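You operate a simulated robot arm through the tools that you are given. There is no shell and no other tool. Be economical: measure what you need, move in short steps, check, and stop when the job is done.

You run a simulated robot arm. Do the job below in one go: nothing can be reset, and whatever is moved stays where it is left.

JOB
Stop green polisher and dust fan, shut both gates, push the stop knob in.
Fine: switch the arm lamp off too; stop the fan before the gates.
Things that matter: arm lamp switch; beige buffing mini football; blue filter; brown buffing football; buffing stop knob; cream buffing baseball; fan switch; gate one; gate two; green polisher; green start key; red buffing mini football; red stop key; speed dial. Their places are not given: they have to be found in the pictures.

Only the result counts: the job must be done as asked and must still hold three seconds after the hand-in. Knocking over, shifting, dropping, spilling or breaking anything else fails it.

ROBOT AND FRAMES
A 7-joint arm with a two-finger parallel gripper, fixed in place. Base frame: the origin is at the foot of the arm, x ahead of it, y to its left, z up. Units: mm, rad, N and s.
With the tool pointing down near the work surface it reaches from about 100 to 900 mm from the base axis. Its first joint turns from -2.897 to 2.897 rad. Payload 4.4 kg.
The TCP is the grasp point between the finger pads, 23 mm short of the fingertips. In the tool frame z runs along the fingers and y along their closing line. Largest opening 94 mm; finger width 38, thickness 10; the body of the gripper, 54 by 96 mm, starts 39 mm behind the TCP.
Orientation is that of the tool frame in the base frame, as a unit quaternion [x, y, z, w]. With the fingers straight down and closing along the base's y, the tool's x points along the base's -x, its y along +y and its z along -z.

CONTROLS
- The arm moves only by the tool apply_moves. Its argument "deltas" is a list that holds one entry, the list of rows, each a list of 7 numbers: the shift along the tool's x, y, z in mm, then the turn, a rotation vector about the tool's x, y, z in rad, then the gripper command, from -1 (fully open) to 1 (shut), values between in proportion. In form: [[[dx, dy, dz, wx, wy, wz, claw], ...]]. A call has 1 to 12 rows; each row shifts and turns the commanded pose from where the row before left it, along the tool's axes as they then stand. Rows are played at 5 a second. More than 50 mm and 0.15 rad between two rows, or a gripper value outside its range, and nothing of the call is played. Where a pose cannot be reached the arm comes as near as it can. A force on the tool above 70 N (or 10 N above the force at the start of the call, whichever is more), or a blocked arm, ends the call early, and 0.2 s more pass. Each finger travels about 108 mm/s and halts on what it meets, pressing with about 44 N; the grip force reading is that of the motor and also rises with nothing between the fingers. The clock runs only during rows and for 0.2 s after the last one: add rows that do not move to give the fingers time. It gives the time, the measured TCP pose, the force on the tool (base axes), the opening and the grip force at its end, in the units of the frame above (readings bear some noise), with the torque about the TCP (base axes, N m) and any sound that the robot's microphone picked up.
- Cameras (640 x 400 px; columns grow to the right, rows downward): "scene" is fixed at [403, -499, 1279.8]; the picture's right is [0.92, -0.38, 0.00], its down [-0.20, -0.48, -0.86] and it looks along [0.33, 0.79, -0.52] (base axes); focal length 295 px, centre (320, 200). "wrist" rides on the gripper at [86, 16, -75] in the tool frame; the picture's right is [-0.18, 0.98, 0.00], its down [-0.58, -0.11, -0.81] and it looks along [-0.79, -0.15, 0.59] (tool axes); focal length 243 px, centre (320, 200).
- snapshot(camera): a new picture of that camera. It takes no simulated time.
- pixel_to_xyz(camera, pixels): there is no depth. For up to 12 entries [column, row, z] of the newest picture of that camera ("zoom" is the newest enlarged one), the place [x, y] in the base frame at which the ray of that pixel passes the height z, good to about 3 mm. It takes no simulated time.
- zoom(camera, box): a new picture of the part [left, top, right, bottom] of that camera's present view, enlarged. It takes no simulated time.
- close_job(): hands the job in; it is judged then, once.

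Keep the steps short. Do not move on a guess: measure, check each grasp and each placing, and mend mistakes. In all there are 80 turns and 38 pictures (those below and enlarged ones count). Leave the gripper open and the arm clear of the work at the hand-in unless told otherwise, and finish with a single line.

The tools are called after "Request:" as name(argument=value, ...) on one line, values as JSON. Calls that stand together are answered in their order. apply_moves: Moves the arm, as the interface text tells. Its arguments: {"type":"object","properties":{"deltas":{"type":"array"}},"required":["deltas"]} The other tools are called the same way: snapshot (camera) takes a picture; pixel_to_xyz (camera, pixels) gives the place at which the rays of pixels pass given heights; zoom (camera, box) takes an enlarged picture of a part of a camera's view; close_job () hands the job in.

At the start:

```text
clock: 0.0
position: [607.6, 11.6, 1148.8]
orientation: [0.0, 1.0, 0.0, 0.0]
wrist_force: [0.9, 1.4, -0.5]
wrist_torque: [-0.02, 0.0, 0.01]
finger_gap: 94.0
grip_force: 0.0
```

scene: 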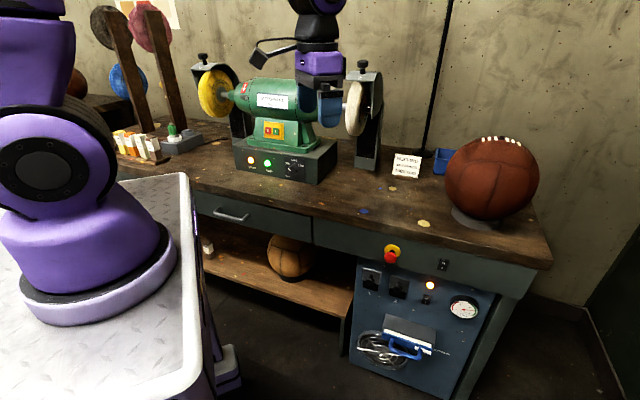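
wrist: 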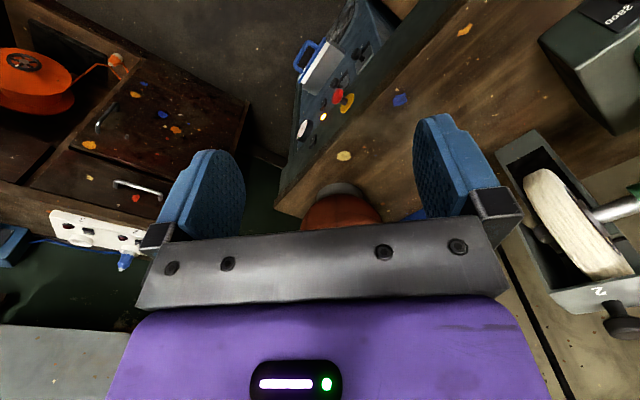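

I see the green polisher near (275,110), a blue panel at (420,320) below the bench, and a red/yellow stop knob at (391,253). I'll enlarge the polisher and the panel to read the labels.

Request:
zoom(camera="scene", box=[345, 230, 505, 390])

Request:
zoom(camera="scene", box=[185, 45, 395, 185])

Request:
zoom(camera="scene", box=[385, 140, 465, 190])

```text
2.50 times, centred on (425, 310) of scene
```

zoom: 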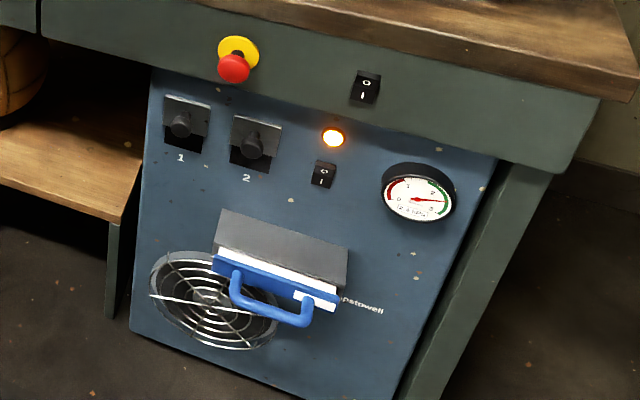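

```text
2.86 times, centred on (290, 115) of scene
```

zoom: 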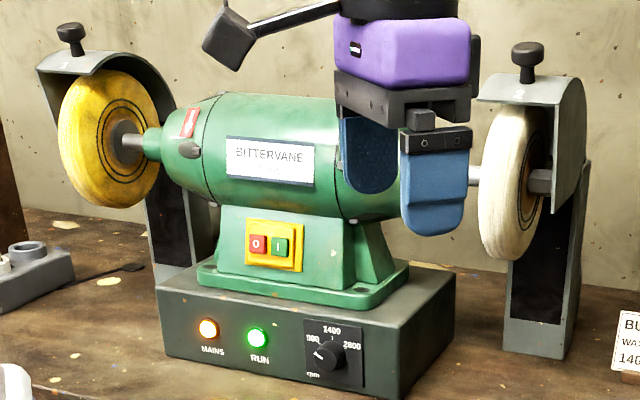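

```text
8.00 times, centred on (425, 165) of scene
```

zoom: 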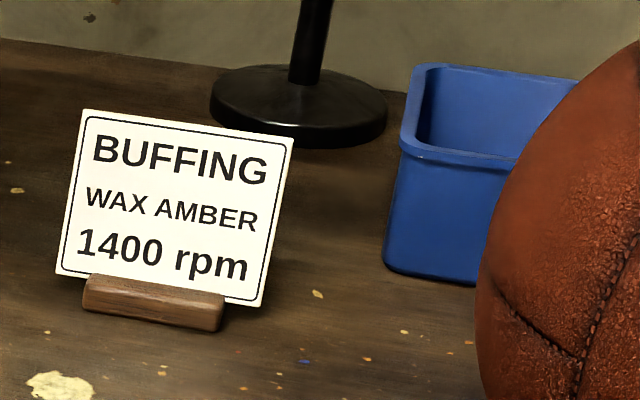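

Gates 1 and 2 have knobs on the panel, and there's a small switch under the amber lamp (fan) and another on the apron (probably the arm lamp). I'll look closer to see the gate travel and read the labels.

Request:
zoom(camera="scene", box=[352, 240, 452, 310])

Request:
zoom(camera="wrist", box=[270, 10, 430, 190])

Request:
pixel_to_xyz(camera="scene", pixels=[[390, 257, 700], [313, 243, 700], [313, 243, 750], [517, 298, 700], [548, 268, 750], [200, 189, 750], [442, 265, 700], [426, 299, 600], [369, 281, 620], [397, 288, 620]])

Request:
pixel_to_xyz(camera="wrist", pixels=[[338, 95, 700], [275, 212, 750], [478, 0, 750], [344, 155, 750]])

```text
5.71 times, centred on (402, 275) of scene
```

zoom: 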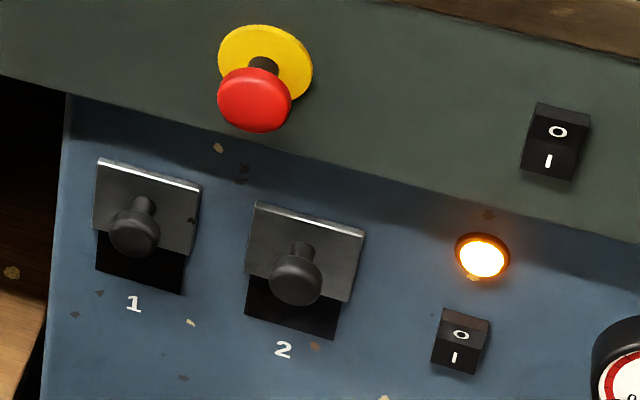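

```text
2.22 times, centred on (350, 100) of wrist
```

zoom: 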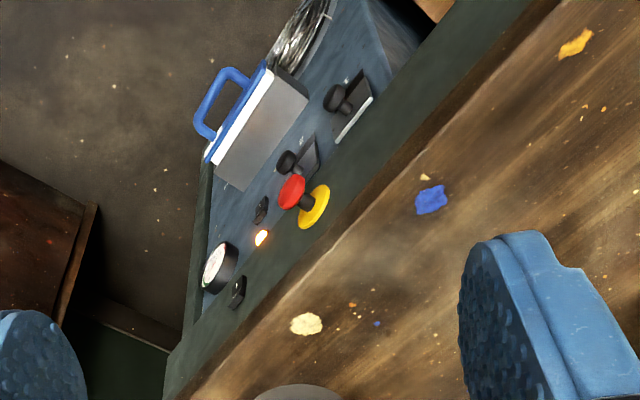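

```text
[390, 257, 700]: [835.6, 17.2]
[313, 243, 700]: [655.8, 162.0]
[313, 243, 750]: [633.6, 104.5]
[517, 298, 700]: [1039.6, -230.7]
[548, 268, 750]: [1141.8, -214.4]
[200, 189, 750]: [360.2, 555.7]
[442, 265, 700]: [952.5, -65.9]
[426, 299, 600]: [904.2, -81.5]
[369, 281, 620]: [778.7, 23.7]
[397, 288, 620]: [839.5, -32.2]
```

```text
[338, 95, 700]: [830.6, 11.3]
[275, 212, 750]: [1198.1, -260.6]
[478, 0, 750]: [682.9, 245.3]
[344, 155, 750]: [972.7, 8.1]
```

From triangulation, the stop knob is at about (833,14,700) and the lamp rocker at about (946,-72,705). The bench front runs along (0.71,-0.70), so its outward normal is about (-0.7,-0.7). Both gate plates are up with a dark opening below, so shutting them means sliding down. Next I turn the tool 45° so the wrist camera faces the bench squarely.

Request:
apply_moves(deltas=[[[0, 0, 0, 0, 0, -0.131, 0.5], [0, 0, 0, 0, 0, -0.131, 1], [0, 0, 0, 0, 0, -0.131, 1], [0, 0, 0, 0, 0, -0.131, 1], [0, 0, 0, 0, 0, -0.131, 1], [0, 0, 0, 0, 0, -0.13, 1], [0, 0, 0, 0, 0, 0, 1]]])

Request:
snapshot(camera="wrist")

Request:
snapshot(camera="scene")

```text
clock: 1.6
position: [607.2, 10.5, 1149.1]
orientation: [-0.384, 0.924, -0.001, 0.0]
wrist_force: [-0.2, 0.8, 0.2]
wrist_torque: [0.02, -0.02, 0.02]
finger_gap: 0.0
grip_force: 42.7
```

```text
30 pictures are left
```

wrist: 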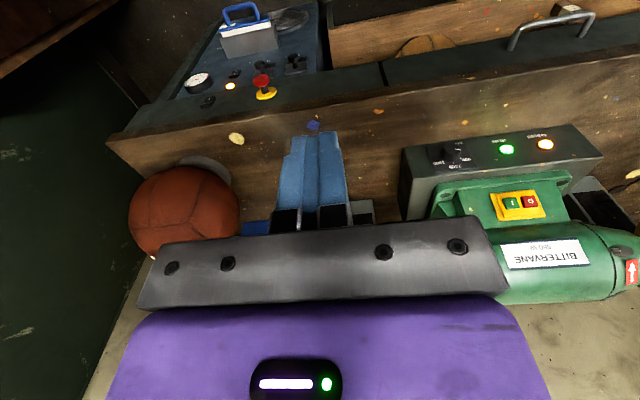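

```text
29 pictures are left
```

scene: 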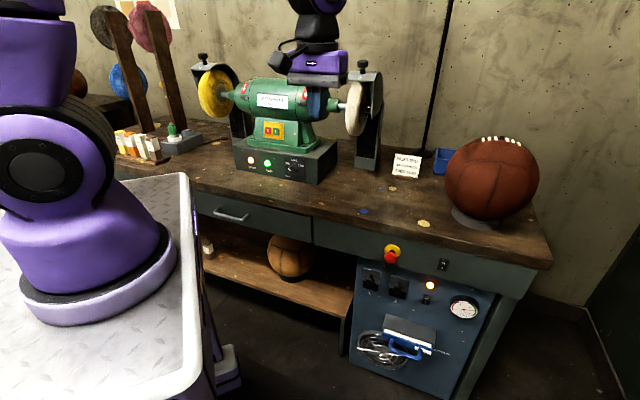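

The wrist camera (upside down) shows the red key at (530,202) left of the green one on the yellow plate. A rough triangulation puts it near (620,500,955). I'll pitch the tool forward about 70° here, high and in the clear, so the closed fingers point at the bench front.

Request:
apply_moves(deltas=[[[0, 0, 0, 0, -0.136, 0, 1], [0, 0, 0, 0, -0.136, 0, 1], [0, 0, 0, 0, -0.136, 0, 1], [0, 0, 0, 0, -0.136, 0, 1], [0, 0, 0, 0, -0.136, 0, 1], [0, 0, 0, 0, -0.136, 0, 1], [0, 0, 0, 0, -0.136, 0, 1], [0, 0, 0, 0, -0.136, 0, 1], [0, 0, 0, 0, -0.134, 0, 1], [0, 0, 0, 0, 0, 0, 1]]])

Request:
snapshot(camera="scene")

Request:
snapshot(camera="wrist")

```text
clock: 3.8
position: [671.4, 5.9, 1171.7]
orientation: [-0.313, 0.756, 0.22, 0.531]
wrist_force: [-0.4, -0.2, -0.7]
wrist_torque: [-0.01, -0.04, -0.01]
finger_gap: 0.3
grip_force: 42.6
out of reach, approached as far as the arm can: row 5, 6, 7, 8, 9
```

```text
28 pictures are left
```

scene: 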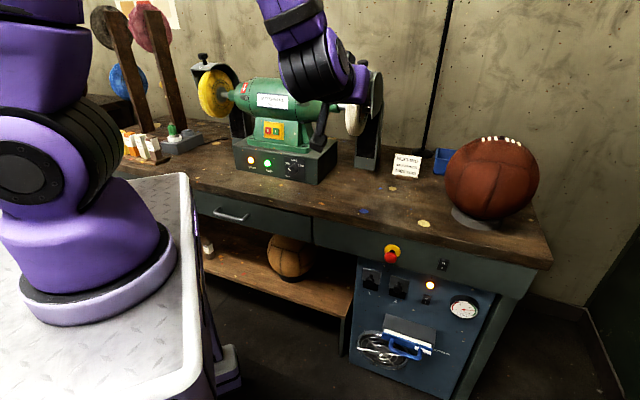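

```text
27 pictures are left
```

wrist: 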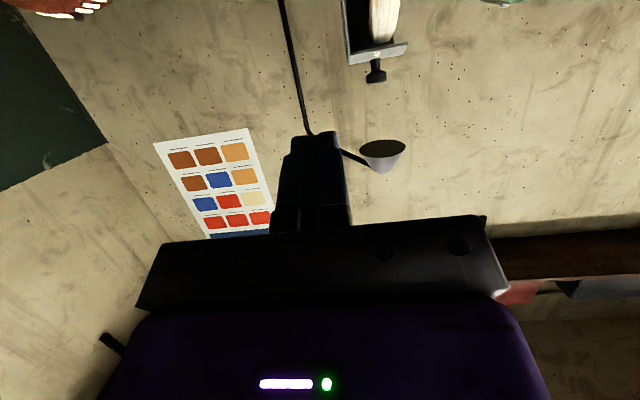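

The orientation came out as wanted (fingers pointing along (0.665,0.665,-0.34)), although the position drifted because that height was at the edge of reach. Camera is now below the hand. I'll go sideways along the bench front and down, toward a spot well in front of the key.

Request:
apply_moves(deltas=[[[12, 48, 0, 0, 0, 0, 1], [12, 48, 0, 0, 0, 0, 1], [12, 48, 0, 0, 0, 0, 1], [12, 48, 0, 0, 0, 0, 1], [12, 48, 0, 0, 0, 0, 1], [12, 48, 0, 0, 0, 0, 1], [12, 48, 0, 0, 0, 0, 1], [12, 48, 0, 0, 0, 0, 1], [0, 0, 0, 0, 0, 0, 1]]])

Request:
snapshot(camera="wrist")

Request:
snapshot(camera="scene")

```text
clock: 5.8
position: [625.5, 228.0, 1147.8]
orientation: [-0.315, 0.756, 0.22, 0.53]
wrist_force: [0.6, 0.4, 0.3]
wrist_torque: [-0.03, 0.0, 0.01]
finger_gap: 0.0
grip_force: 42.3
out of reach, approached as far as the arm can: row 1, 2, 3, 4, 5, 6, 7, 8
```

```text
26 pictures are left
```

wrist: 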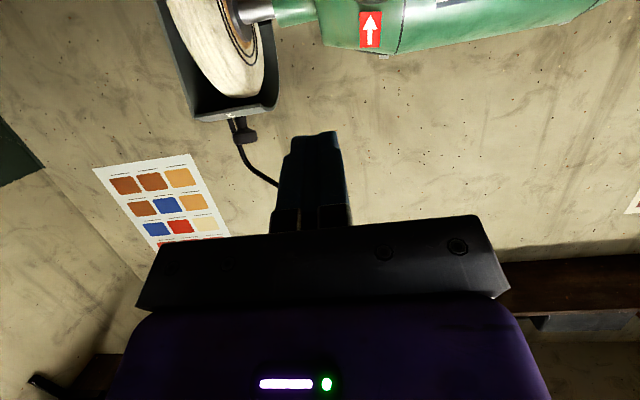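

```text
25 pictures are left
```

scene: 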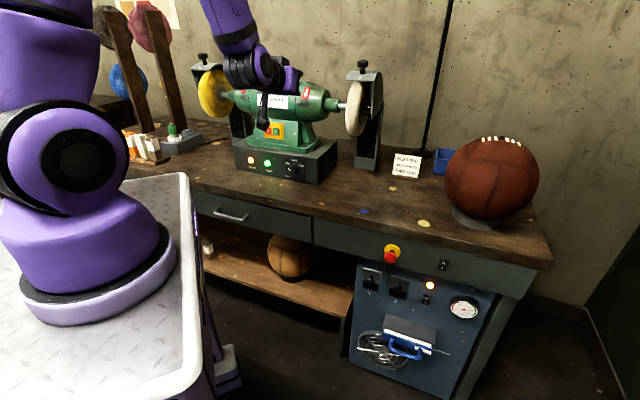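

Those poses weren't reachable, so the arm came only as near as it could. I'll do a small forward step to learn where the commanded pose stands.

Request:
apply_moves(deltas=[[[0, 0, 20, 0, 0, 0, 1], [0, 0, 20, 0, 0, 0, 1], [0, 0, 0, 0, 0, 0, 1]]])

```text
clock: 6.6
position: [651.7, 254.5, 1133.6]
orientation: [-0.314, 0.756, 0.22, 0.53]
wrist_force: [-0.3, 0.5, 0.2]
wrist_torque: [0.02, 0.01, 0.02]
finger_gap: 0.0
grip_force: 42.1
```

The commanded pose restarts from where the arm actually is, which is good. Next I move 195 mm sideways along the bench and about 80 mm down, keeping the same depth (well in front of the polisher).

Request:
apply_moves(deltas=[[[16, 39, 0, 0, 0, 0, 1], [16, 39, 0, 0, 0, 0, 1], [16, 39, 0, 0, 0, 0, 1], [16, 39, 0, 0, 0, 0, 1], [16, 39, 0, 0, 0, 0, 1], [0, 0, 0, 0, 0, 0, 1]]])

Request:
snapshot(camera="wrist")

```text
clock: 7.9
position: [647.5, 250.0, 1067.2]
orientation: [-0.144, 0.807, 0.151, 0.553]
wrist_force: [-0.1, -0.3, 0.3]
wrist_torque: [-0.01, 0.0, -0.02]
finger_gap: 0.1
grip_force: 41.9
stopped in row 6: the arm was blocked; the commanded pose is now the measured one
```

```text
24 pictures are left
```

wrist: 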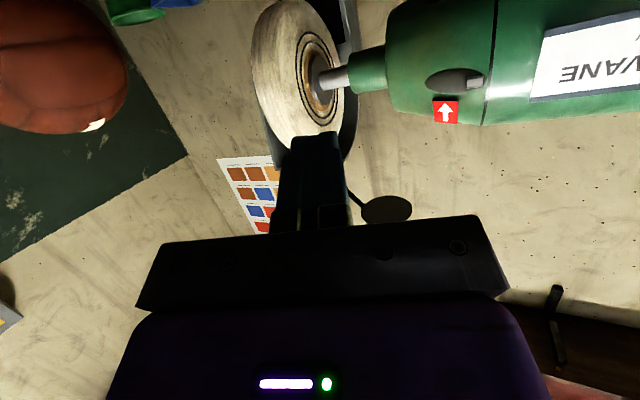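

The arm was blocked with no contact force, and the yaw drifted, so I suspect a joint limit. I'll check the scene camera.

Request:
snapshot(camera="scene")

```text
23 pictures are left
```

scene: 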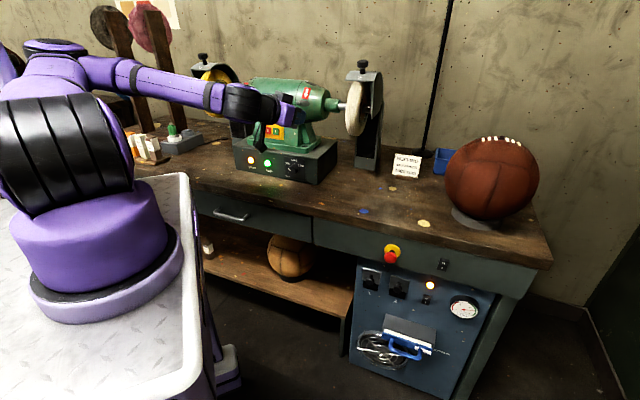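

The forearm has swung out sideways because the wrist was too close to the arm's column for this forward-pointing hand. I'll lift and turn the hand back to pointing down, which is the comfortable posture, before approaching again.

Request:
apply_moves(deltas=[[[-30, 0, 0, 0, 0, 0, 1], [-30, 0, 0, 0, 0.1, 0, 1], [-20, 0, 0, 0, 0.14, 0, 1], [0, 0, 0, 0, 0.14, 0, 1], [0, 0, 0, 0, 0.14, 0, 1], [0, 0, 0, 0, 0.14, 0, 1], [0, 0, 0, 0, 0.14, 0, 1], [0, 0, 0, 0, 0.14, 0, 1], [0, 0, 0, 0, 0.14, 0, 1], [0, 0, 0, 0, 0.14, 0, 1], [0, 0, 0, 0, 0, 0, 1]]])

Request:
snapshot(camera="scene")

```text
clock: 10.3
position: [656.9, 264.6, 1151.0]
orientation: [-0.214, 0.976, 0.044, -0.005]
wrist_force: [0.4, 0.7, -0.7]
wrist_torque: [0.01, -0.02, -0.02]
finger_gap: 0.0
grip_force: 41.9
```

```text
22 pictures are left
```

scene: 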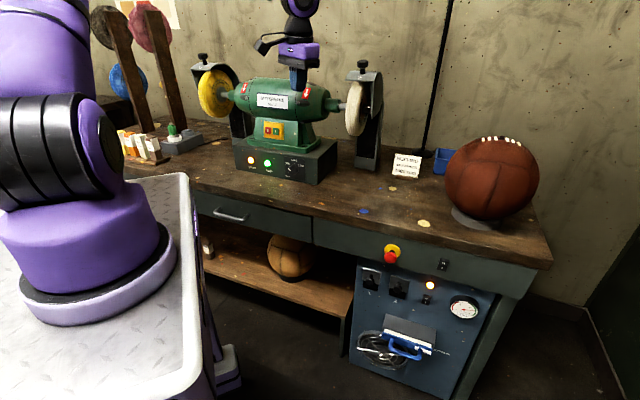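

The arm is back in its normal posture. I'll move left to in front of the polisher at the same height and face the bench squarely, then measure the keys from the wrist camera.

Request:
apply_moves(deltas=[[[15, 44, 4, 0, 0, 0, 1], [15, 44, 4, 0, 0, 0, 1], [15, 44, 4, 0, 0, 0, 1], [15, 44, 4, 0, 0, 0, 1], [0, 0, 0, 0.088, 0, 0, 1], [0, 0, 0, 0, 0, -0.118, 1], [0, 0, 0, 0, 0, -0.118, 1], [0, 0, 0, 0, 0, -0.118, 1], [0, 0, 0, 0, 0, 0, 1]]])

Request:
snapshot(camera="wrist")

Request:
zoom(camera="scene", box=[230, 90, 350, 190])

```text
clock: 12.3
position: [530.2, 399.7, 1147.5]
orientation: [-0.382, 0.924, 0.0, 0.005]
wrist_force: [0.4, -0.8, -0.2]
wrist_torque: [0.01, 0.03, 0.0]
finger_gap: 0.0
grip_force: 42.1
```

```text
21 pictures are left
```

wrist: 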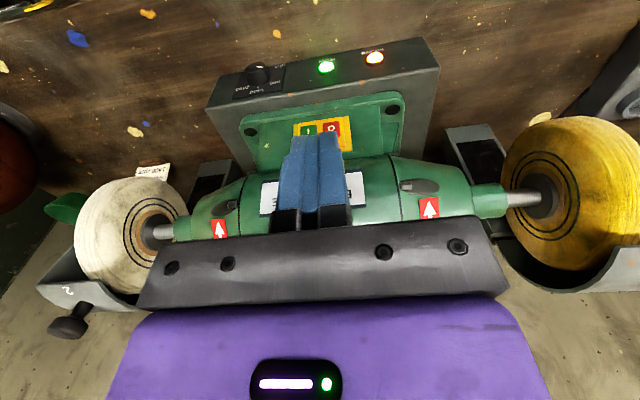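

```text
4.00 times, centred on (290, 140) of scene
```

zoom: 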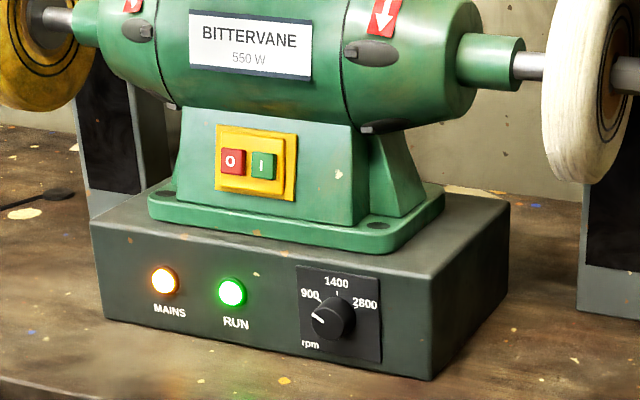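

The red key is at wrist pixel (332,128) and zoom pixel (232,160). I'll intersect the two rays, and also measure the mains lamp and other features.

Request:
pixel_to_xyz(camera="wrist", pixels=[[332, 128, 900], [332, 128, 1000], [308, 129, 900], [308, 129, 1000], [374, 57, 850], [374, 57, 950], [437, 67, 850], [437, 67, 950]])

Request:
pixel_to_xyz(camera="zoom", pixels=[[232, 160, 900], [232, 160, 1000], [264, 165, 900], [264, 165, 1000], [164, 280, 850], [164, 280, 950], [90, 224, 850], [90, 224, 950]])

```text
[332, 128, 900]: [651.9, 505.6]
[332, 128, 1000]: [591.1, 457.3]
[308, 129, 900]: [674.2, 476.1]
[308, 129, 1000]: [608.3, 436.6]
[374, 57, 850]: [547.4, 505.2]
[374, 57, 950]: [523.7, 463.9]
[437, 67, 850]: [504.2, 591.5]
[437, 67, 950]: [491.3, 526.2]
```

```text
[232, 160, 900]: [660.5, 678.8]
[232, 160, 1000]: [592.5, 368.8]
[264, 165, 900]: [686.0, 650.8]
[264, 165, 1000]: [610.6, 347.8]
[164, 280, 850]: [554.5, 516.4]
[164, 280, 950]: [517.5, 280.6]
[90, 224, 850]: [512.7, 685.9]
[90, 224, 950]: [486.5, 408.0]
```

The red key is at about (613,474,966), the green one at (630,450,966), and the control box top is at z≈894. I'll approach with the fingers 30° below horizontal. First I descend in front of the polisher at clear depth, then pitch 60°.

Request:
apply_moves(deltas=[[[0, 0, 35, 0, 0, 0, 1], [0, 0, 35, 0, 0, 0, 1], [0, 0, 35, 0, 0, 0, 1], [0, 0, 32, 0, 0, 0, 1], [0, 0, 0, 0, -0.131, 0, 1], [0, 0, 0, 0, -0.131, 0, 1], [0, 0, 0, 0, -0.131, 0, 1], [0, 0, 0, 0, -0.131, 0, 1], [0, 0, 0, 0, -0.131, 0, 1], [0, 0, 0, 0, -0.131, 0, 1], [0, 0, 0, 0, 0, 0, 1]]])

```text
clock: 14.7
position: [532.4, 400.3, 1012.3]
orientation: [-0.354, 0.85, 0.147, 0.36]
wrist_force: [0.2, 1.0, 0.6]
wrist_torque: [-0.02, -0.03, 0.04]
finger_gap: 0.0
grip_force: 42.9
```

I'm at 45° pitch with no contact. I'll pitch the last 15° while moving about 40 mm forward.

Request:
apply_moves(deltas=[[[-14, 0, 14, 0, -0.087, 0, 1], [-13, 0, 15, 0, -0.087, 0, 1], [0, 0, 0, 0, -0.087, 0, 1], [0, 0, 0, 0, 0, 0, 1]]])

Request:
zoom(camera="wrist", box=[200, 0, 440, 150])

Request:
zoom(camera="scene", box=[200, 60, 360, 160])

```text
clock: 15.7
position: [559.3, 428.3, 1012.4]
orientation: [-0.331, 0.797, 0.191, 0.467]
wrist_force: [0.2, -0.1, -0.9]
wrist_torque: [0.01, -0.05, 0.01]
finger_gap: 0.0
grip_force: 42.5
```

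```text
2.67 times, centred on (320, 75) of wrist
```

zoom: 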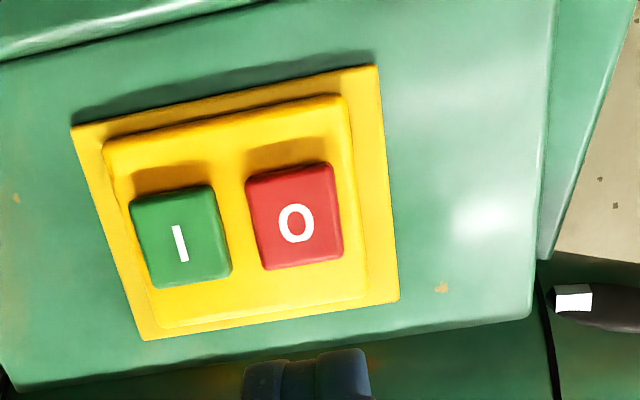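

```text
4.00 times, centred on (280, 110) of scene
```

zoom: 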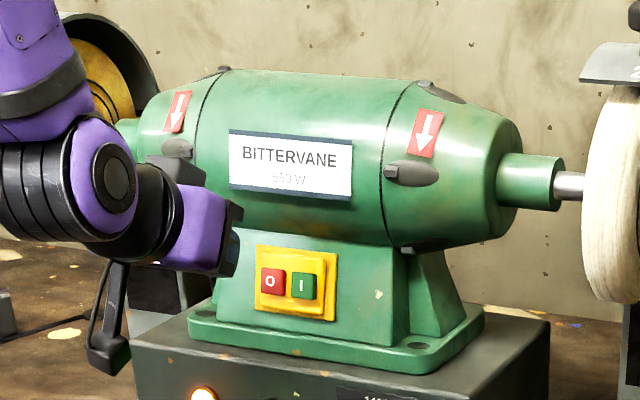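

Both keys are clear in view. I'll re-measure the red key from here: (295,222) in the wrist zoom, and the scene zoom (newest) at (271,282).

Request:
pixel_to_xyz(camera="zoom", pixels=[[271, 282, 950], [271, 282, 980], [303, 286, 950], [303, 286, 980]])

Request:
pixel_to_xyz(camera="wrist", pixels=[[310.6, 83.3, 950], [310.6, 83.3, 980], [267, 89, 950], [267, 89, 980], [320, 138, 990], [320, 138, 1000]])

```text
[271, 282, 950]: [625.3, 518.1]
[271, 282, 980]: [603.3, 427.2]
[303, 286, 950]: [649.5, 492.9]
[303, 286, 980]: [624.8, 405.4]
```

```text
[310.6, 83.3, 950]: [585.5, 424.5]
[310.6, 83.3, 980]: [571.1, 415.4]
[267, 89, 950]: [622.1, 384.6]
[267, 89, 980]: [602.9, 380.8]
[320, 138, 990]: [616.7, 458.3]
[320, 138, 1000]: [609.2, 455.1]
```

My own ray calculation puts the red key 5 mm to the green-key side and about 7 mm below the finger axis, with ~55 mm to go. I'll correct that and advance 35 mm, then look.

Request:
apply_moves(deltas=[[[13, -3.5, 0, 0, 0, 0, 1], [0, 0, 18, 0, 0, 0, 1], [0, 0, 17, 0, 0, 0, 1], [0, 0, 0, 0, 0, 0, 1]]])

Request:
zoom(camera="wrist", box=[200, 0, 440, 150])

```text
clock: 16.7
position: [579.5, 444.0, 984.0]
orientation: [-0.331, 0.797, 0.191, 0.467]
wrist_force: [0.3, 0.6, 0.3]
wrist_torque: [-0.01, 0.01, 0.01]
finger_gap: 0.0
grip_force: 42.2
```

```text
2.67 times, centred on (320, 75) of wrist
```

zoom: 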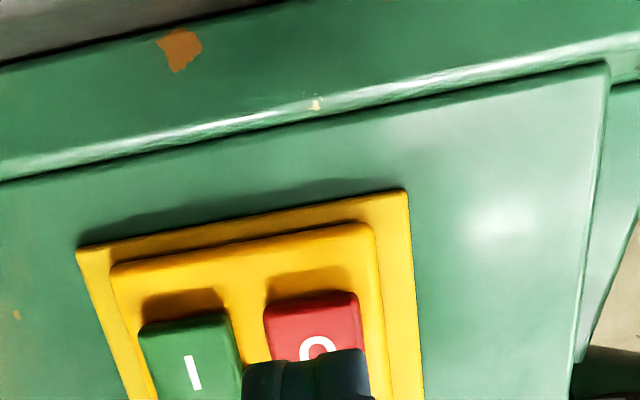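

The fingertip is in front of the red key, biased slightly towards green. I'll shift 2 mm away from green and press on slowly until I feel the key.

Request:
apply_moves(deltas=[[[0, 2, 0, 0, 0, 0, 1], [0, 0, 6, 0, 0, 0, 1], [0, 0, 5, 0, 0, 0, 1], [0, 0, 4, 0, 0, 0, 1], [0, 0, 3, 0, 0, 0, 1], [0, 0, 0, 0, 0, 0, 1]]])

Request:
zoom(camera="wrist", box=[200, 0, 440, 150])

```text
clock: 18.1
position: [589.6, 455.6, 975.1]
orientation: [-0.332, 0.797, 0.191, 0.467]
wrist_force: [1.1, 0.0, 0.4]
wrist_torque: [0.01, 0.01, 0.04]
finger_gap: 0.2
grip_force: 42.3
```

```text
2.67 times, centred on (320, 75) of wrist
```

zoom: 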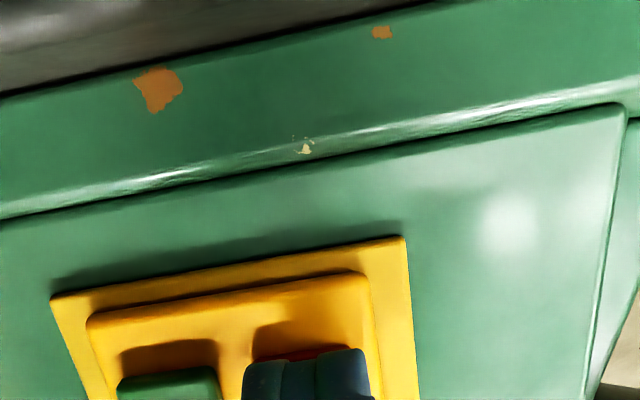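

Alignment is good and there's no contact yet. I continue in small steps.

Request:
apply_moves(deltas=[[[0, 0, 3, 0, 0, 0, 1], [0, 0, 2, 0, 0, 0, 1], [0, 0, 2, 0, 0, 0, 1], [0, 0, 2, 0, 0, 0, 1], [0, 0, 0, 0, 0, 0, 1]]])

```text
clock: 19.3
position: [594.1, 460.3, 970.4]
orientation: [-0.332, 0.797, 0.191, 0.467]
wrist_force: [-6.8, -4.3, 5.2]
wrist_torque: [0.08, -0.13, 0.06]
finger_gap: 0.0
grip_force: 42.4
heard: click
```

I heard a click with about 10 N of contact. I'll check the RUN lamp from the scene camera.

Request:
zoom(camera="scene", box=[200, 80, 360, 190])

```text
3.64 times, centred on (280, 135) of scene
```

zoom: 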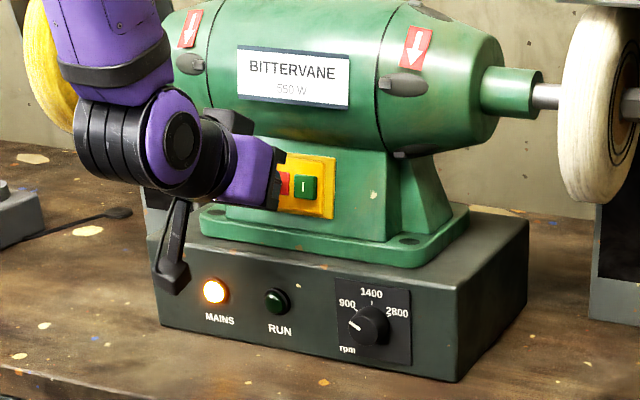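

The RUN lamp is out, so the polisher is stopped. I'll back straight off, turn the hand down, and rise.

Request:
apply_moves(deltas=[[[0, 0, -30, 0, 0, 0, 1], [0, 0, -35, 0, 0, 0, 1], [0, 0, 0, 0, 0.131, 0, 1], [0, 0, 0, 0, 0.131, 0, 1], [0, 0, 0, 0, 0.131, 0, 1], [0, 0, 0, 0, 0.131, 0, 1], [0, 0, -20, 0, 0.131, 0, 1], [0, 0, -25, 0, 0.131, 0, 1], [0, 0, -30, 0, 0.131, 0, 1], [0, 0, -40, 0, 0.131, 0, 1], [0, 0, -40, 0, 0, 0, 1], [0, 0, 0, 0, 0, 0, 1]]])

Request:
apply_moves(deltas=[[[20, -42, 0, 0, 0, 0, 1], [20, -42, 0, 0, 0, 0, 1], [20, -42, 0, 0, 0, 0, 1], [20, -42, 0, 0, 0, 0, 1], [20, -42, 0, 0, 0, 0, 1], [20, -42, 0, 0, 0, 0, 1], [20, -42, 0, 0, 0, 0, 1], [20, -42, 0, 0, 0, 0, 1], [20, -42, 0, 0, 0, 0, 1], [20, -42, 0, 0, 0, 0, 1], [0, 0, 0, 0, 0, 0, 1]]])

```text
clock: 21.9
position: [529.7, 396.9, 1151.2]
orientation: [-0.383, 0.924, -0.002, 0.004]
wrist_force: [-0.5, 0.5, -0.5]
wrist_torque: [-0.01, 0.01, -0.02]
finger_gap: 0.1
grip_force: 42.8
```

```text
clock: 24.3
position: [684.5, -40.4, 1152.0]
orientation: [-0.383, 0.924, -0.001, 0.005]
wrist_force: [-0.1, 0.0, 0.7]
wrist_torque: [-0.04, -0.02, 0.0]
finger_gap: 0.0
grip_force: 42.3
```

Now I descend vertically in front of the panel (depth 455 against the panel at ~620) to z≈780 and look.

Request:
apply_moves(deltas=[[[0, -10, 41, 0, 0, 0, 1], [0, -10, 41, 0, 0, 0, 1], [0, -10, 41, 0, 0, 0, 1], [0, -10, 41, 0, 0, 0, 1], [0, -10, 41, 0, 0, 0, 1], [0, -10, 41, 0, 0, 0, 1], [0, 0, 41, 0, 0, 0, 1], [0, 0, 41, 0, 0, 0, 1], [0, 0, 41, 0, 0, 0, 1], [0, 0, 0, 0, 0, 0, 1]]])

Request:
snapshot(camera="wrist")

Request:
zoom(camera="scene", box=[340, 230, 500, 330])

```text
clock: 26.5
position: [730.8, -83.1, 782.2]
orientation: [-0.383, 0.924, 0.0, 0.005]
wrist_force: [-0.1, 0.0, -0.3]
wrist_torque: [-0.01, 0.01, -0.01]
finger_gap: 0.1
grip_force: 42.3
```

```text
14 pictures are left
```

wrist: 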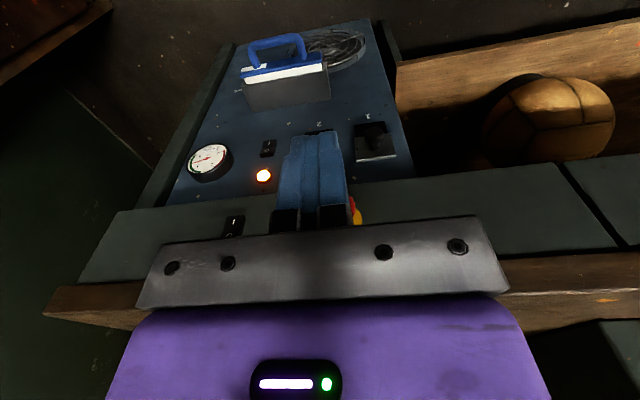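

```text
4.00 times, centred on (420, 280) of scene
```

zoom: 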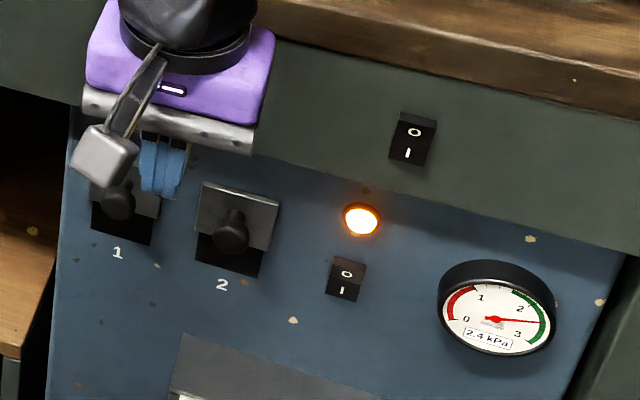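

I'll intersect the rays for the fan rocker, lamp rocker, amber lamp and gates.

Request:
pixel_to_xyz(camera="wrist", pixels=[[268, 147, 600], [268, 147, 700], [233, 227, 650], [233, 227, 750], [264, 175, 600], [264, 175, 700], [368, 115, 550], [368, 115, 650], [319, 124, 550], [319, 124, 650], [374, 134, 600], [374, 134, 700]])

Request:
pixel_to_xyz(camera="zoom", pixels=[[345, 280, 600], [345, 280, 700], [412, 139, 650], [412, 139, 750], [361, 219, 600], [361, 219, 700], [117, 252, 550], [117, 252, 650], [222, 285, 550], [222, 285, 650], [117, 201, 600], [117, 201, 700]])

```text
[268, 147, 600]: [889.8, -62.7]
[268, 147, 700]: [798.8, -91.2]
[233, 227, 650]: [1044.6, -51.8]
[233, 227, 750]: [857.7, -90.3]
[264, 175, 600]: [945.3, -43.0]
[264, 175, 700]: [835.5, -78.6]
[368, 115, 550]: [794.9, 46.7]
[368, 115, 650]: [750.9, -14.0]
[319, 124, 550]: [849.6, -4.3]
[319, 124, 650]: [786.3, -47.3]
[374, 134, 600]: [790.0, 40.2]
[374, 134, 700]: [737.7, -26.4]
```

```text
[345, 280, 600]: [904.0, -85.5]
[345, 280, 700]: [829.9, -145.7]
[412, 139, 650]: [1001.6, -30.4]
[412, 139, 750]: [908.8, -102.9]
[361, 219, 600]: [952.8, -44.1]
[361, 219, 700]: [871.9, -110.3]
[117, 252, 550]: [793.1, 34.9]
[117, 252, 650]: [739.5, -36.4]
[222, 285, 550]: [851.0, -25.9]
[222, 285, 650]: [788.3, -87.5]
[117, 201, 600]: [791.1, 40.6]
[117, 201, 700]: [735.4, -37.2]
```

The fan rocker is at about (958,-41,526) and the amber lamp above it at z≈585. The lamp rocker is at about (956,-68,698), gate 1's knob at about (808,64,567), and the panel sits about 20 mm behind the apron. I'll pitch the hand 60° here before approaching the fan switch.

Request:
apply_moves(deltas=[[[0, 0, 0, 0, -0.131, 0, 1], [0, 0, 0, 0, -0.131, 0, 1], [0, 0, 0, 0, -0.131, 0, 1], [0, 0, 0, 0, -0.131, 0, 1], [0, 0, 0, 0, -0.131, 0, 1], [0, 0, 0, 0, -0.131, 0, 1], [0, 0, 0, 0, -0.131, 0, 1], [0, 0, 0, 0, -0.13, 0, 1], [0, 0, 0, 0, 0, 0, 1]]])

```text
clock: 28.5
position: [730.8, -82.2, 782.1]
orientation: [-0.332, 0.797, 0.191, 0.467]
wrist_force: [-0.3, -0.8, 0.2]
wrist_torque: [0.01, 0.02, 0.01]
finger_gap: 0.4
grip_force: 42.2
```

Reached. Next, the translation to a point 60 mm short of the fan rocker's upper (O) half.

Request:
apply_moves(deltas=[[[32, -26, 10, 0, 0, 0, 1], [32, -26, 10, 0, 0, 0, 1], [30, -26, 35, 0, 0, 0, 1], [25, -26, 40, 0, 0, 0, 1], [15, -26, 40, 0, 0, 0, 1], [0, 0, 40, 0, 0, 0, 1], [0, 0, 20, 0, 0, 0, 1], [0, 0, 0, 0, 0, 0, 1]]])

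Request:
snapshot(camera="wrist")

```text
refused: row 3 steps farther than a row can; nothing moved
```

```text
12 pictures are left
```

wrist: 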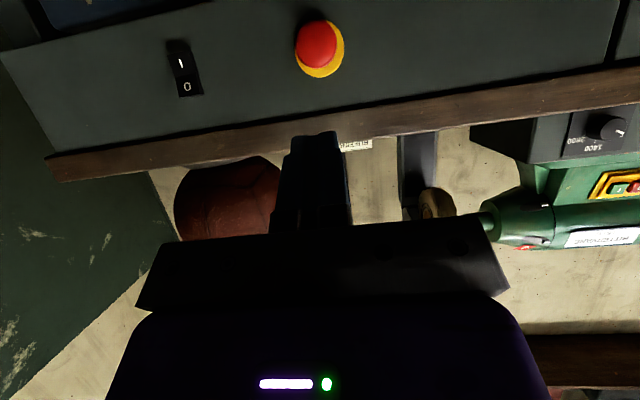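

The row limit was exceeded and nothing moved, but this view shows the lamp rocker (O at (187,87)) and the stop knob (316,43) clearly. I'll measure both from here.

Request:
pixel_to_xyz(camera="wrist", pixels=[[187, 87, 680], [187, 87, 720], [184, 76, 680], [184, 76, 720], [316, 43, 680], [316, 43, 720], [322, 60, 680], [322, 60, 720], [193, 94, 700], [176, 44, 700]])

```text
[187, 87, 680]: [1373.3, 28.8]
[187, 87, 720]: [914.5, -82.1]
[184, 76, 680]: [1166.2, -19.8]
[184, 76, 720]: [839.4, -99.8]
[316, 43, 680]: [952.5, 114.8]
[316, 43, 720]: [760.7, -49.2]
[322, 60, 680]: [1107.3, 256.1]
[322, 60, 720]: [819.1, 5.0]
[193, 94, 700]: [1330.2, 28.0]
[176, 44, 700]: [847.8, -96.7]
```

The lamp rocker's centre is at (959,-71,705) with its O half at z≈715; the stop knob face is at (835,14,705). Since I'm at this height, I'll do the lamp switch first: move to 40 mm short of its O half.

Request:
apply_moves(deltas=[[[-4, -31, 24, 0, 0, 0, 1], [-4, -31, 24, 0, 0, 0, 1], [-4, -31, 24, 0, 0, 0, 1], [-4, -31, 24, 0, 0, 0, 1], [-4, -30, 24, 0, 0, 0, 1], [0, 0, 0, 0, 0, 0, 1]]])

Request:
zoom(camera="wrist", box=[200, 0, 440, 150])

```text
clock: 29.9
position: [921.9, -110.8, 741.7]
orientation: [-0.332, 0.798, 0.19, 0.466]
wrist_force: [0.1, -0.2, 0.5]
wrist_torque: [-0.01, 0.01, 0.01]
finger_gap: 0.1
grip_force: 42.3
```

```text
2.67 times, centred on (320, 75) of wrist
```

zoom: 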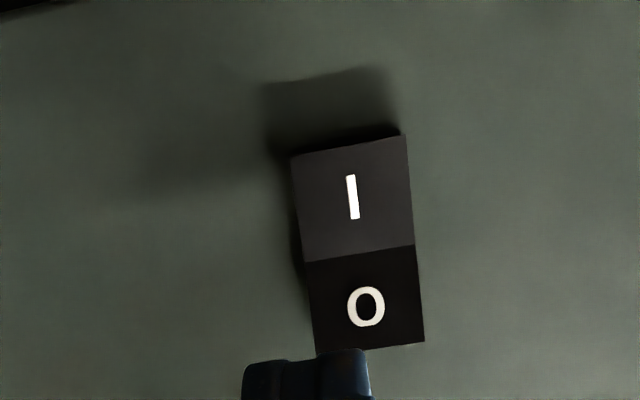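

The tip is in line, but the O half lies 10-11 mm to one side (+y in tool). I correct, then advance slowly until contact.

Request:
apply_moves(deltas=[[[4, 11, 0, 0, 0, 0, 1], [0, 0, 10, 0, 0, 0, 1], [0, 0, 6, 0, 0, 0, 1], [0, 0, 3, 0, 0, 0, 1], [0, 0, 3, 0, 0, 0, 1], [0, 0, 0, 0, 0, 0, 1]]])

```text
clock: 31.3
position: [925.5, -90.7, 728.7]
orientation: [-0.332, 0.797, 0.191, 0.467]
wrist_force: [0.3, -1.1, -0.4]
wrist_torque: [-0.02, 0.01, 0.02]
finger_gap: 0.0
grip_force: 42.0
```

No contact yet, so I continue in 2 mm steps.

Request:
apply_moves(deltas=[[[0, 0, 2, 0, 0, 0, 1], [0, 0, 2, 0, 0, 0, 1], [0, 0, 2, 0, 0, 0, 1], [0, 0, 2, 0, 0, 0, 1], [0, 0, 0, 0, 0, 0, 1]]])

```text
clock: 32.2
position: [926.7, -90.2, 726.7]
orientation: [-0.332, 0.797, 0.191, 0.467]
wrist_force: [-45.7, -15.7, 36.8]
wrist_torque: [0.82, -0.6, 0.66]
finger_gap: 0.3
grip_force: 42.3
stopped in row 4: the force on the tool passed its limit at 74 N (the readings are from after the stop); the commanded pose is now the measured one
```

74 N with no click: from the torque, the contact point is at about (945,-69,726), which is above the rocker. So the leading tip edge is too high. I back off, go 11 mm lower, and try again.

Request:
apply_moves(deltas=[[[0, 0, -10, 0, 0, 0, 1], [11, 0, 0, 0, 0, 0, 1], [0, 0, 8, 0, 0, 0, 1], [0, 0, 3, 0, 0, 0, 1], [0, 0, 2, 0, 0, 0, 1], [0, 0, 2, 0, 0, 0, 1], [0, 0, 0, 0, 0, 0, 1]]])

Request:
zoom(camera="wrist", box=[200, 0, 440, 150])

```text
clock: 33.7
position: [925.0, -95.6, 713.4]
orientation: [-0.331, 0.799, 0.188, 0.465]
wrist_force: [-30.2, -21.5, 20.0]
wrist_torque: [0.47, -0.61, 0.21]
finger_gap: 0.0
grip_force: 42.0
stopped in row 7: the force on the tool passed its limit at 76 N (the readings are from after the stop); the commanded pose is now the measured one
```

```text
2.67 times, centred on (320, 75) of wrist
```

zoom: 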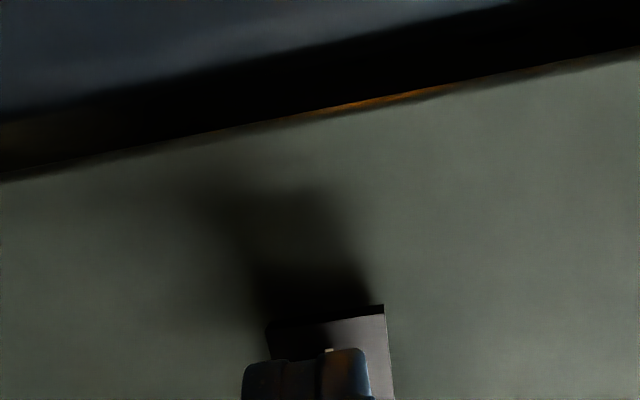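

It's rigid again at z≈720 with no click. From the earlier close-up, the I end of this rocker sticks out, which suggests O may already be pressed in (lamp already off). I'll back off and compare both rockers closely before doing anything more.

Request:
apply_moves(deltas=[[[0, 0, -20, 0, 0, 0, 1], [0, 0, -40, 0, 0, 0, 1], [0, 40, -30, 0, 0, 0, 1], [0, 40, -20, 0, 0, 0, 1], [0, 0, 0, 0, 0, 0, 1]]])

Request:
zoom(camera="scene", box=[410, 250, 462, 315])

Request:
zoom(camera="wrist", box=[60, 0, 380, 200])

```text
clock: 34.9
position: [803.1, -103.6, 767.1]
orientation: [-0.331, 0.799, 0.188, 0.466]
wrist_force: [0.1, 0.5, 0.1]
wrist_torque: [0.01, 0.02, 0.04]
finger_gap: 0.0
grip_force: 42.2
```

```text
6.15 times, centred on (436, 282) of scene
```

zoom: 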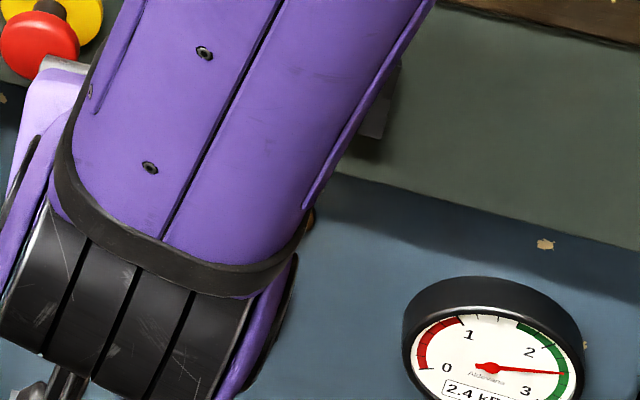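

```text
2.00 times, centred on (220, 100) of wrist
```

zoom: 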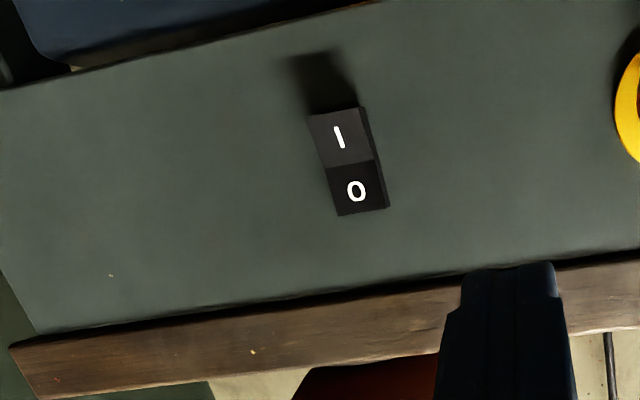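

The lamp rocker's I end does seem to stand out. The fan rocker is definitely on (amber lit), so seeing it close up will give me a reference. I'll go to 45 mm short of the fan rocker with a slightly steeper hand to keep the camera clear of the blue filter.

Request:
apply_moves(deltas=[[[0, 0, 0, 0, 0.1, 0, 1], [0, 0, 0, 0, 0.1, 0, 1], [14.2, -10.9, 33.6, 0, 0, 0, 1], [14.2, -10.9, 33.6, 0, 0, 0, 1], [14.2, -10.9, 33.6, 0, 0, 0, 1], [14.2, -10.9, 33.6, 0, 0, 0, 1], [14.2, -10.9, 33.6, 0, 0, 0, 1], [14.2, -10.9, 33.6, 0, 0, 0, 1], [0, 0, 0, 0, 0, 0, 1]]])

Request:
zoom(camera="wrist", box=[200, 0, 440, 150])

```text
clock: 36.9
position: [917.8, -82.3, 568.7]
orientation: [-0.348, 0.841, 0.155, 0.384]
wrist_force: [0.0, 0.2, 0.1]
wrist_torque: [0.0, -0.01, 0.03]
finger_gap: 0.0
grip_force: 42.6
```

```text
2.67 times, centred on (320, 75) of wrist
```

zoom: 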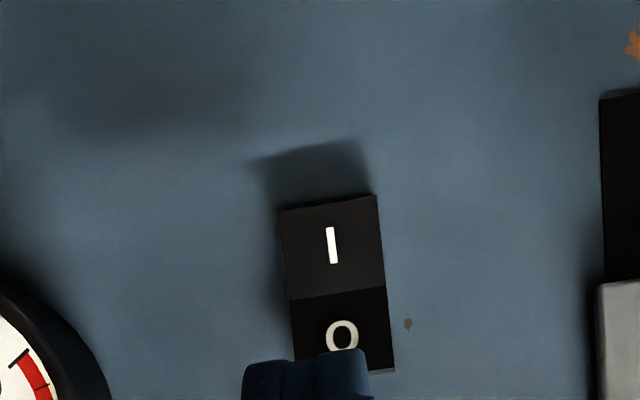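

The fan rocker's O half is right on the leading edge line, 3-5 mm to the +y side and ~33 mm ahead. I correct sideways and advance to near contact, then in small steps.

Request:
apply_moves(deltas=[[[-3, 5, 12, 0, 0, 0, 1], [0, 0, 12, 0, 0, 0, 1], [0, 0, 2, 0, 0, 0, 1], [0, 0, 2, 0, 0, 0, 1], [0, 0, 2, 0, 0, 0, 1], [0, 0, 2, 0, 0, 0, 1], [0, 0, 0, 0, 0, 0, 1]]])

```text
clock: 38.5
position: [933.3, -62.1, 554.0]
orientation: [-0.349, 0.84, 0.155, 0.384]
wrist_force: [-24.3, -7.4, 36.1]
wrist_torque: [0.78, -0.56, 0.45]
finger_gap: 0.1
grip_force: 42.1
```

44 N pointing mostly upward: the tip is resting on the rocker's top edge, so I'm about 10 mm too high (the same mistake as at the lamp). I back off, lower 12 mm, and try again.

Request:
apply_moves(deltas=[[[0, 0, -14, 0, 0, 0, 1], [12, 0, 0, 0, 0, 0, 1], [0, 0, 10, 0, 0, 0, 1], [0, 0, 4, 0, 0, 0, 1], [0, 0, 3, 0, 0, 0, 1], [0, 0, 2, 0, 0, 0, 1], [0, 0, 2, 0, 0, 0, 1], [0, 0, 0, 0, 0, 0, 1]]])

```text
clock: 40.3
position: [930.2, -64.3, 536.8]
orientation: [-0.348, 0.842, 0.154, 0.383]
wrist_force: [-14.8, -13.7, 9.1]
wrist_torque: [0.21, -0.1, 0.0]
finger_gap: 0.2
grip_force: 42.1
```

Now the force is straight against the push direction (22 N) at z≈535. I press further.

Request:
apply_moves(deltas=[[[0, 0, 2, 0, 0, 0, 1], [0, 0, 2, 0, 0, 0, 1], [0, 0, 2, 0, 0, 0, 1], [0, 0, 0, 0, 0, 0, 1]]])

```text
clock: 41.0
position: [930.1, -66.0, 533.2]
orientation: [-0.349, 0.843, 0.153, 0.381]
wrist_force: [-17.7, -14.8, 13.2]
wrist_torque: [0.24, -0.29, 0.13]
finger_gap: 0.1
grip_force: 41.9
stopped in row 3: the force on the tool passed its limit at 74 N (the readings are from after the stop); the commanded pose is now the measured one
```

The tip slid down toward the rocker's middle. I'll back off, raise 11 mm so the contact is on the upper half, and push purely horizontally.

Request:
apply_moves(deltas=[[[6.6, 0, -7.5, 0, 0, 0, 1], [-8.5, 0, -7.5, 0, 0, 0, 1], [-4, 0, 4.5, 0, 0, 0, 1], [-2, 0, 2.2, 0, 0, 0, 1], [-1.33, 0, 1.5, 0, 0, 0, 1], [-1.33, 0, 1.5, 0, 0, 0, 1], [-1.33, 0, 1.5, 0, 0, 0, 1], [0, 0, 0, 0, 0, 0, 1]]])

```text
clock: 42.8
position: [932.4, -64.3, 543.5]
orientation: [-0.348, 0.844, 0.153, 0.378]
wrist_force: [-22.2, -16.7, 15.7]
wrist_torque: [0.3, -0.32, 0.14]
finger_gap: 0.0
grip_force: 42.3
stopped in row 8: the force on the tool passed its limit at 74 N (the readings are from after the stop); the commanded pose is now the measured one
```

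It's still rigid, yet the contact depths suggest the O end now lies further in than the middle. Maybe it already flipped. I'll back off and check the amber lamp and gauge.

Request:
apply_moves(deltas=[[[0, 0, -30, 0, 0, 0, 1], [0, 30, -40, 0, 0, 0, 1], [0, 40, -30, 0, 0, 0, 1], [0, 40, -10, 0, 0, 0, 1], [0, 0, 0, 0, 0, 0, 1]]])

Request:
zoom(camera="scene", box=[395, 250, 491, 310])

```text
clock: 44.0
position: [795.4, -42.9, 615.2]
orientation: [-0.348, 0.843, 0.153, 0.38]
wrist_force: [0.4, 0.6, -0.5]
wrist_torque: [0.06, 0.01, -0.03]
finger_gap: 0.2
grip_force: 42.4
```

```text
6.67 times, centred on (443, 280) of scene
```

zoom: 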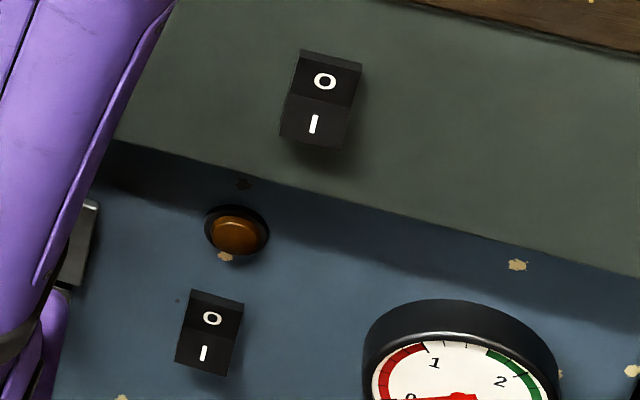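

The amber lamp is out and the gauge has dropped to 0: the fan is off. The O–I spacing has changed the same way on both rockers compared with the first picture, so the lamp rocker flipped to O as well. Next are the gates, whose knob axes I put at about z≈554 (gate 1 at u≈527 along the bench). I pitch the hand to 75° and place it in front of and above gate 1's knob.

Request:
apply_moves(deltas=[[[0, 0, 0, 0, -0.116, 0, 1], [0, 0, 0, 0, -0.116, 0, 1], [0, 0, 0, 0, -0.116, 0, 1], [0, 0, 0, 0, -0.116, 0, 1], [1, 33, 14, 0, 0, 0, 1], [1, 33, 14, 0, 0, 0, 1], [0, 0, 0, 0, 0, 0, 1]]])

Request:
zoom(camera="wrist", box=[160, 0, 480, 200])

```text
clock: 45.6
position: [770.0, 23.1, 605.2]
orientation: [-0.304, 0.734, 0.229, 0.563]
wrist_force: [0.2, -0.4, 0.1]
wrist_torque: [0.01, 0.0, -0.01]
finger_gap: 0.3
grip_force: 42.2
```

```text
2.00 times, centred on (320, 100) of wrist
```

zoom: 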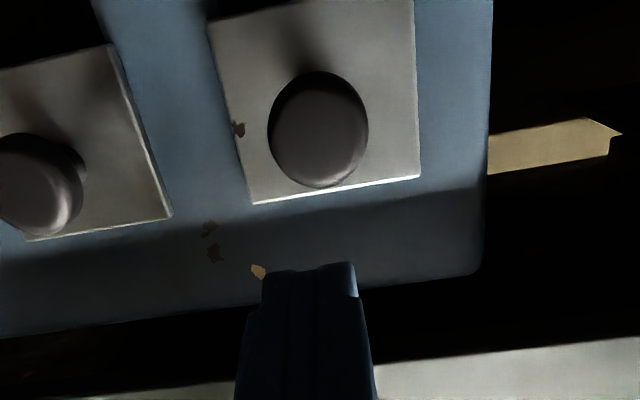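

From here gate 1's knob head is at z≈566 (top ≈580), 4 mm to +y. I raise slightly and slide the fingers in over the knob.

Request:
apply_moves(deltas=[[[-9, 4, -2, 0, 0, 0, 1], [-4, 0, 16, 0, 0, 0, 1], [-4, 0, 16, 0, 0, 0, 1], [-4, 0, 15, 0, 0, 0, 1], [0, 0, 0, 0, 0, 0, 1]]])

```text
clock: 46.8
position: [801.4, 60.7, 613.8]
orientation: [-0.303, 0.734, 0.229, 0.564]
wrist_force: [-0.1, 0.6, 0.5]
wrist_torque: [-0.02, -0.01, -0.03]
finger_gap: 0.1
grip_force: 42.6
```

The fingers are over the knob with no contact. I push straight down in 4 mm steps.

Request:
apply_moves(deltas=[[[3.86, 0, 1.04, 0, 0, 0, 1], [3.86, 0, 1.04, 0, 0, 0, 1], [3.86, 0, 1.04, 0, 0, 0, 1], [3.86, 0, 1.04, 0, 0, 0, 1], [3.86, 0, 1.04, 0, 0, 0, 1], [3.86, 0, 1.04, 0, 0, 0, 1], [3.86, 0, 1.04, 0, 0, 0, 1], [0, 0, 0, 0, 0, 0, 1]]])

```text
clock: 48.6
position: [801.4, 59.8, 586.5]
orientation: [-0.303, 0.733, 0.229, 0.563]
wrist_force: [0.0, 0.7, 0.9]
wrist_torque: [0.02, 0.02, 0.04]
finger_gap: 0.0
grip_force: 42.3
```

No notable force yet; I continue down.

Request:
apply_moves(deltas=[[[3.86, 0, 1.04, 0, 0, 0, 1], [3.86, 0, 1.04, 0, 0, 0, 1], [3.86, 0, 1.04, 0, 0, 0, 1], [3.86, 0, 1.04, 0, 0, 0, 1], [3.86, 0, 1.04, 0, 0, 0, 1], [0, 0, 0, 0, 0, 0, 1]]])

Request:
zoom(camera="wrist", box=[160, 0, 480, 200])

```text
clock: 50.0
position: [800.5, 60.7, 565.8]
orientation: [-0.304, 0.733, 0.23, 0.563]
wrist_force: [0.5, -0.3, 0.8]
wrist_torque: [0.04, -0.01, 0.01]
finger_gap: 0.0
grip_force: 42.4
```

```text
2.00 times, centred on (320, 100) of wrist
```

zoom: 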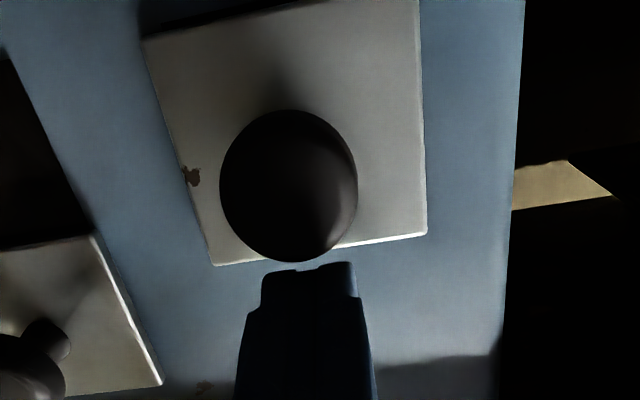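

The gate is sliding with the fingers, nearly friction-free. I continue down until it meets its stop.

Request:
apply_moves(deltas=[[[3.86, 0, 1.04, 0, 0, 0, 1], [3.86, 0, 1.04, 0, 0, 0, 1], [3.86, 0, 1.04, 0, 0, 0, 1], [3.86, 0, 1.04, 0, 0, 0, 1], [3.86, 0, 1.04, 0, 0, 0, 1], [0, 0, 0, 0, 0, 0, 1]]])

```text
clock: 51.0
position: [805.7, 62.3, 557.7]
orientation: [-0.303, 0.728, 0.23, 0.57]
wrist_force: [0.6, 3.7, 14.2]
wrist_torque: [0.12, -0.11, -0.13]
finger_gap: 0.0
grip_force: 42.0
stopped in row 4: the force on the tool passed its limit at 83 N (the readings are from after the stop); the commanded pose is now the measured one
```

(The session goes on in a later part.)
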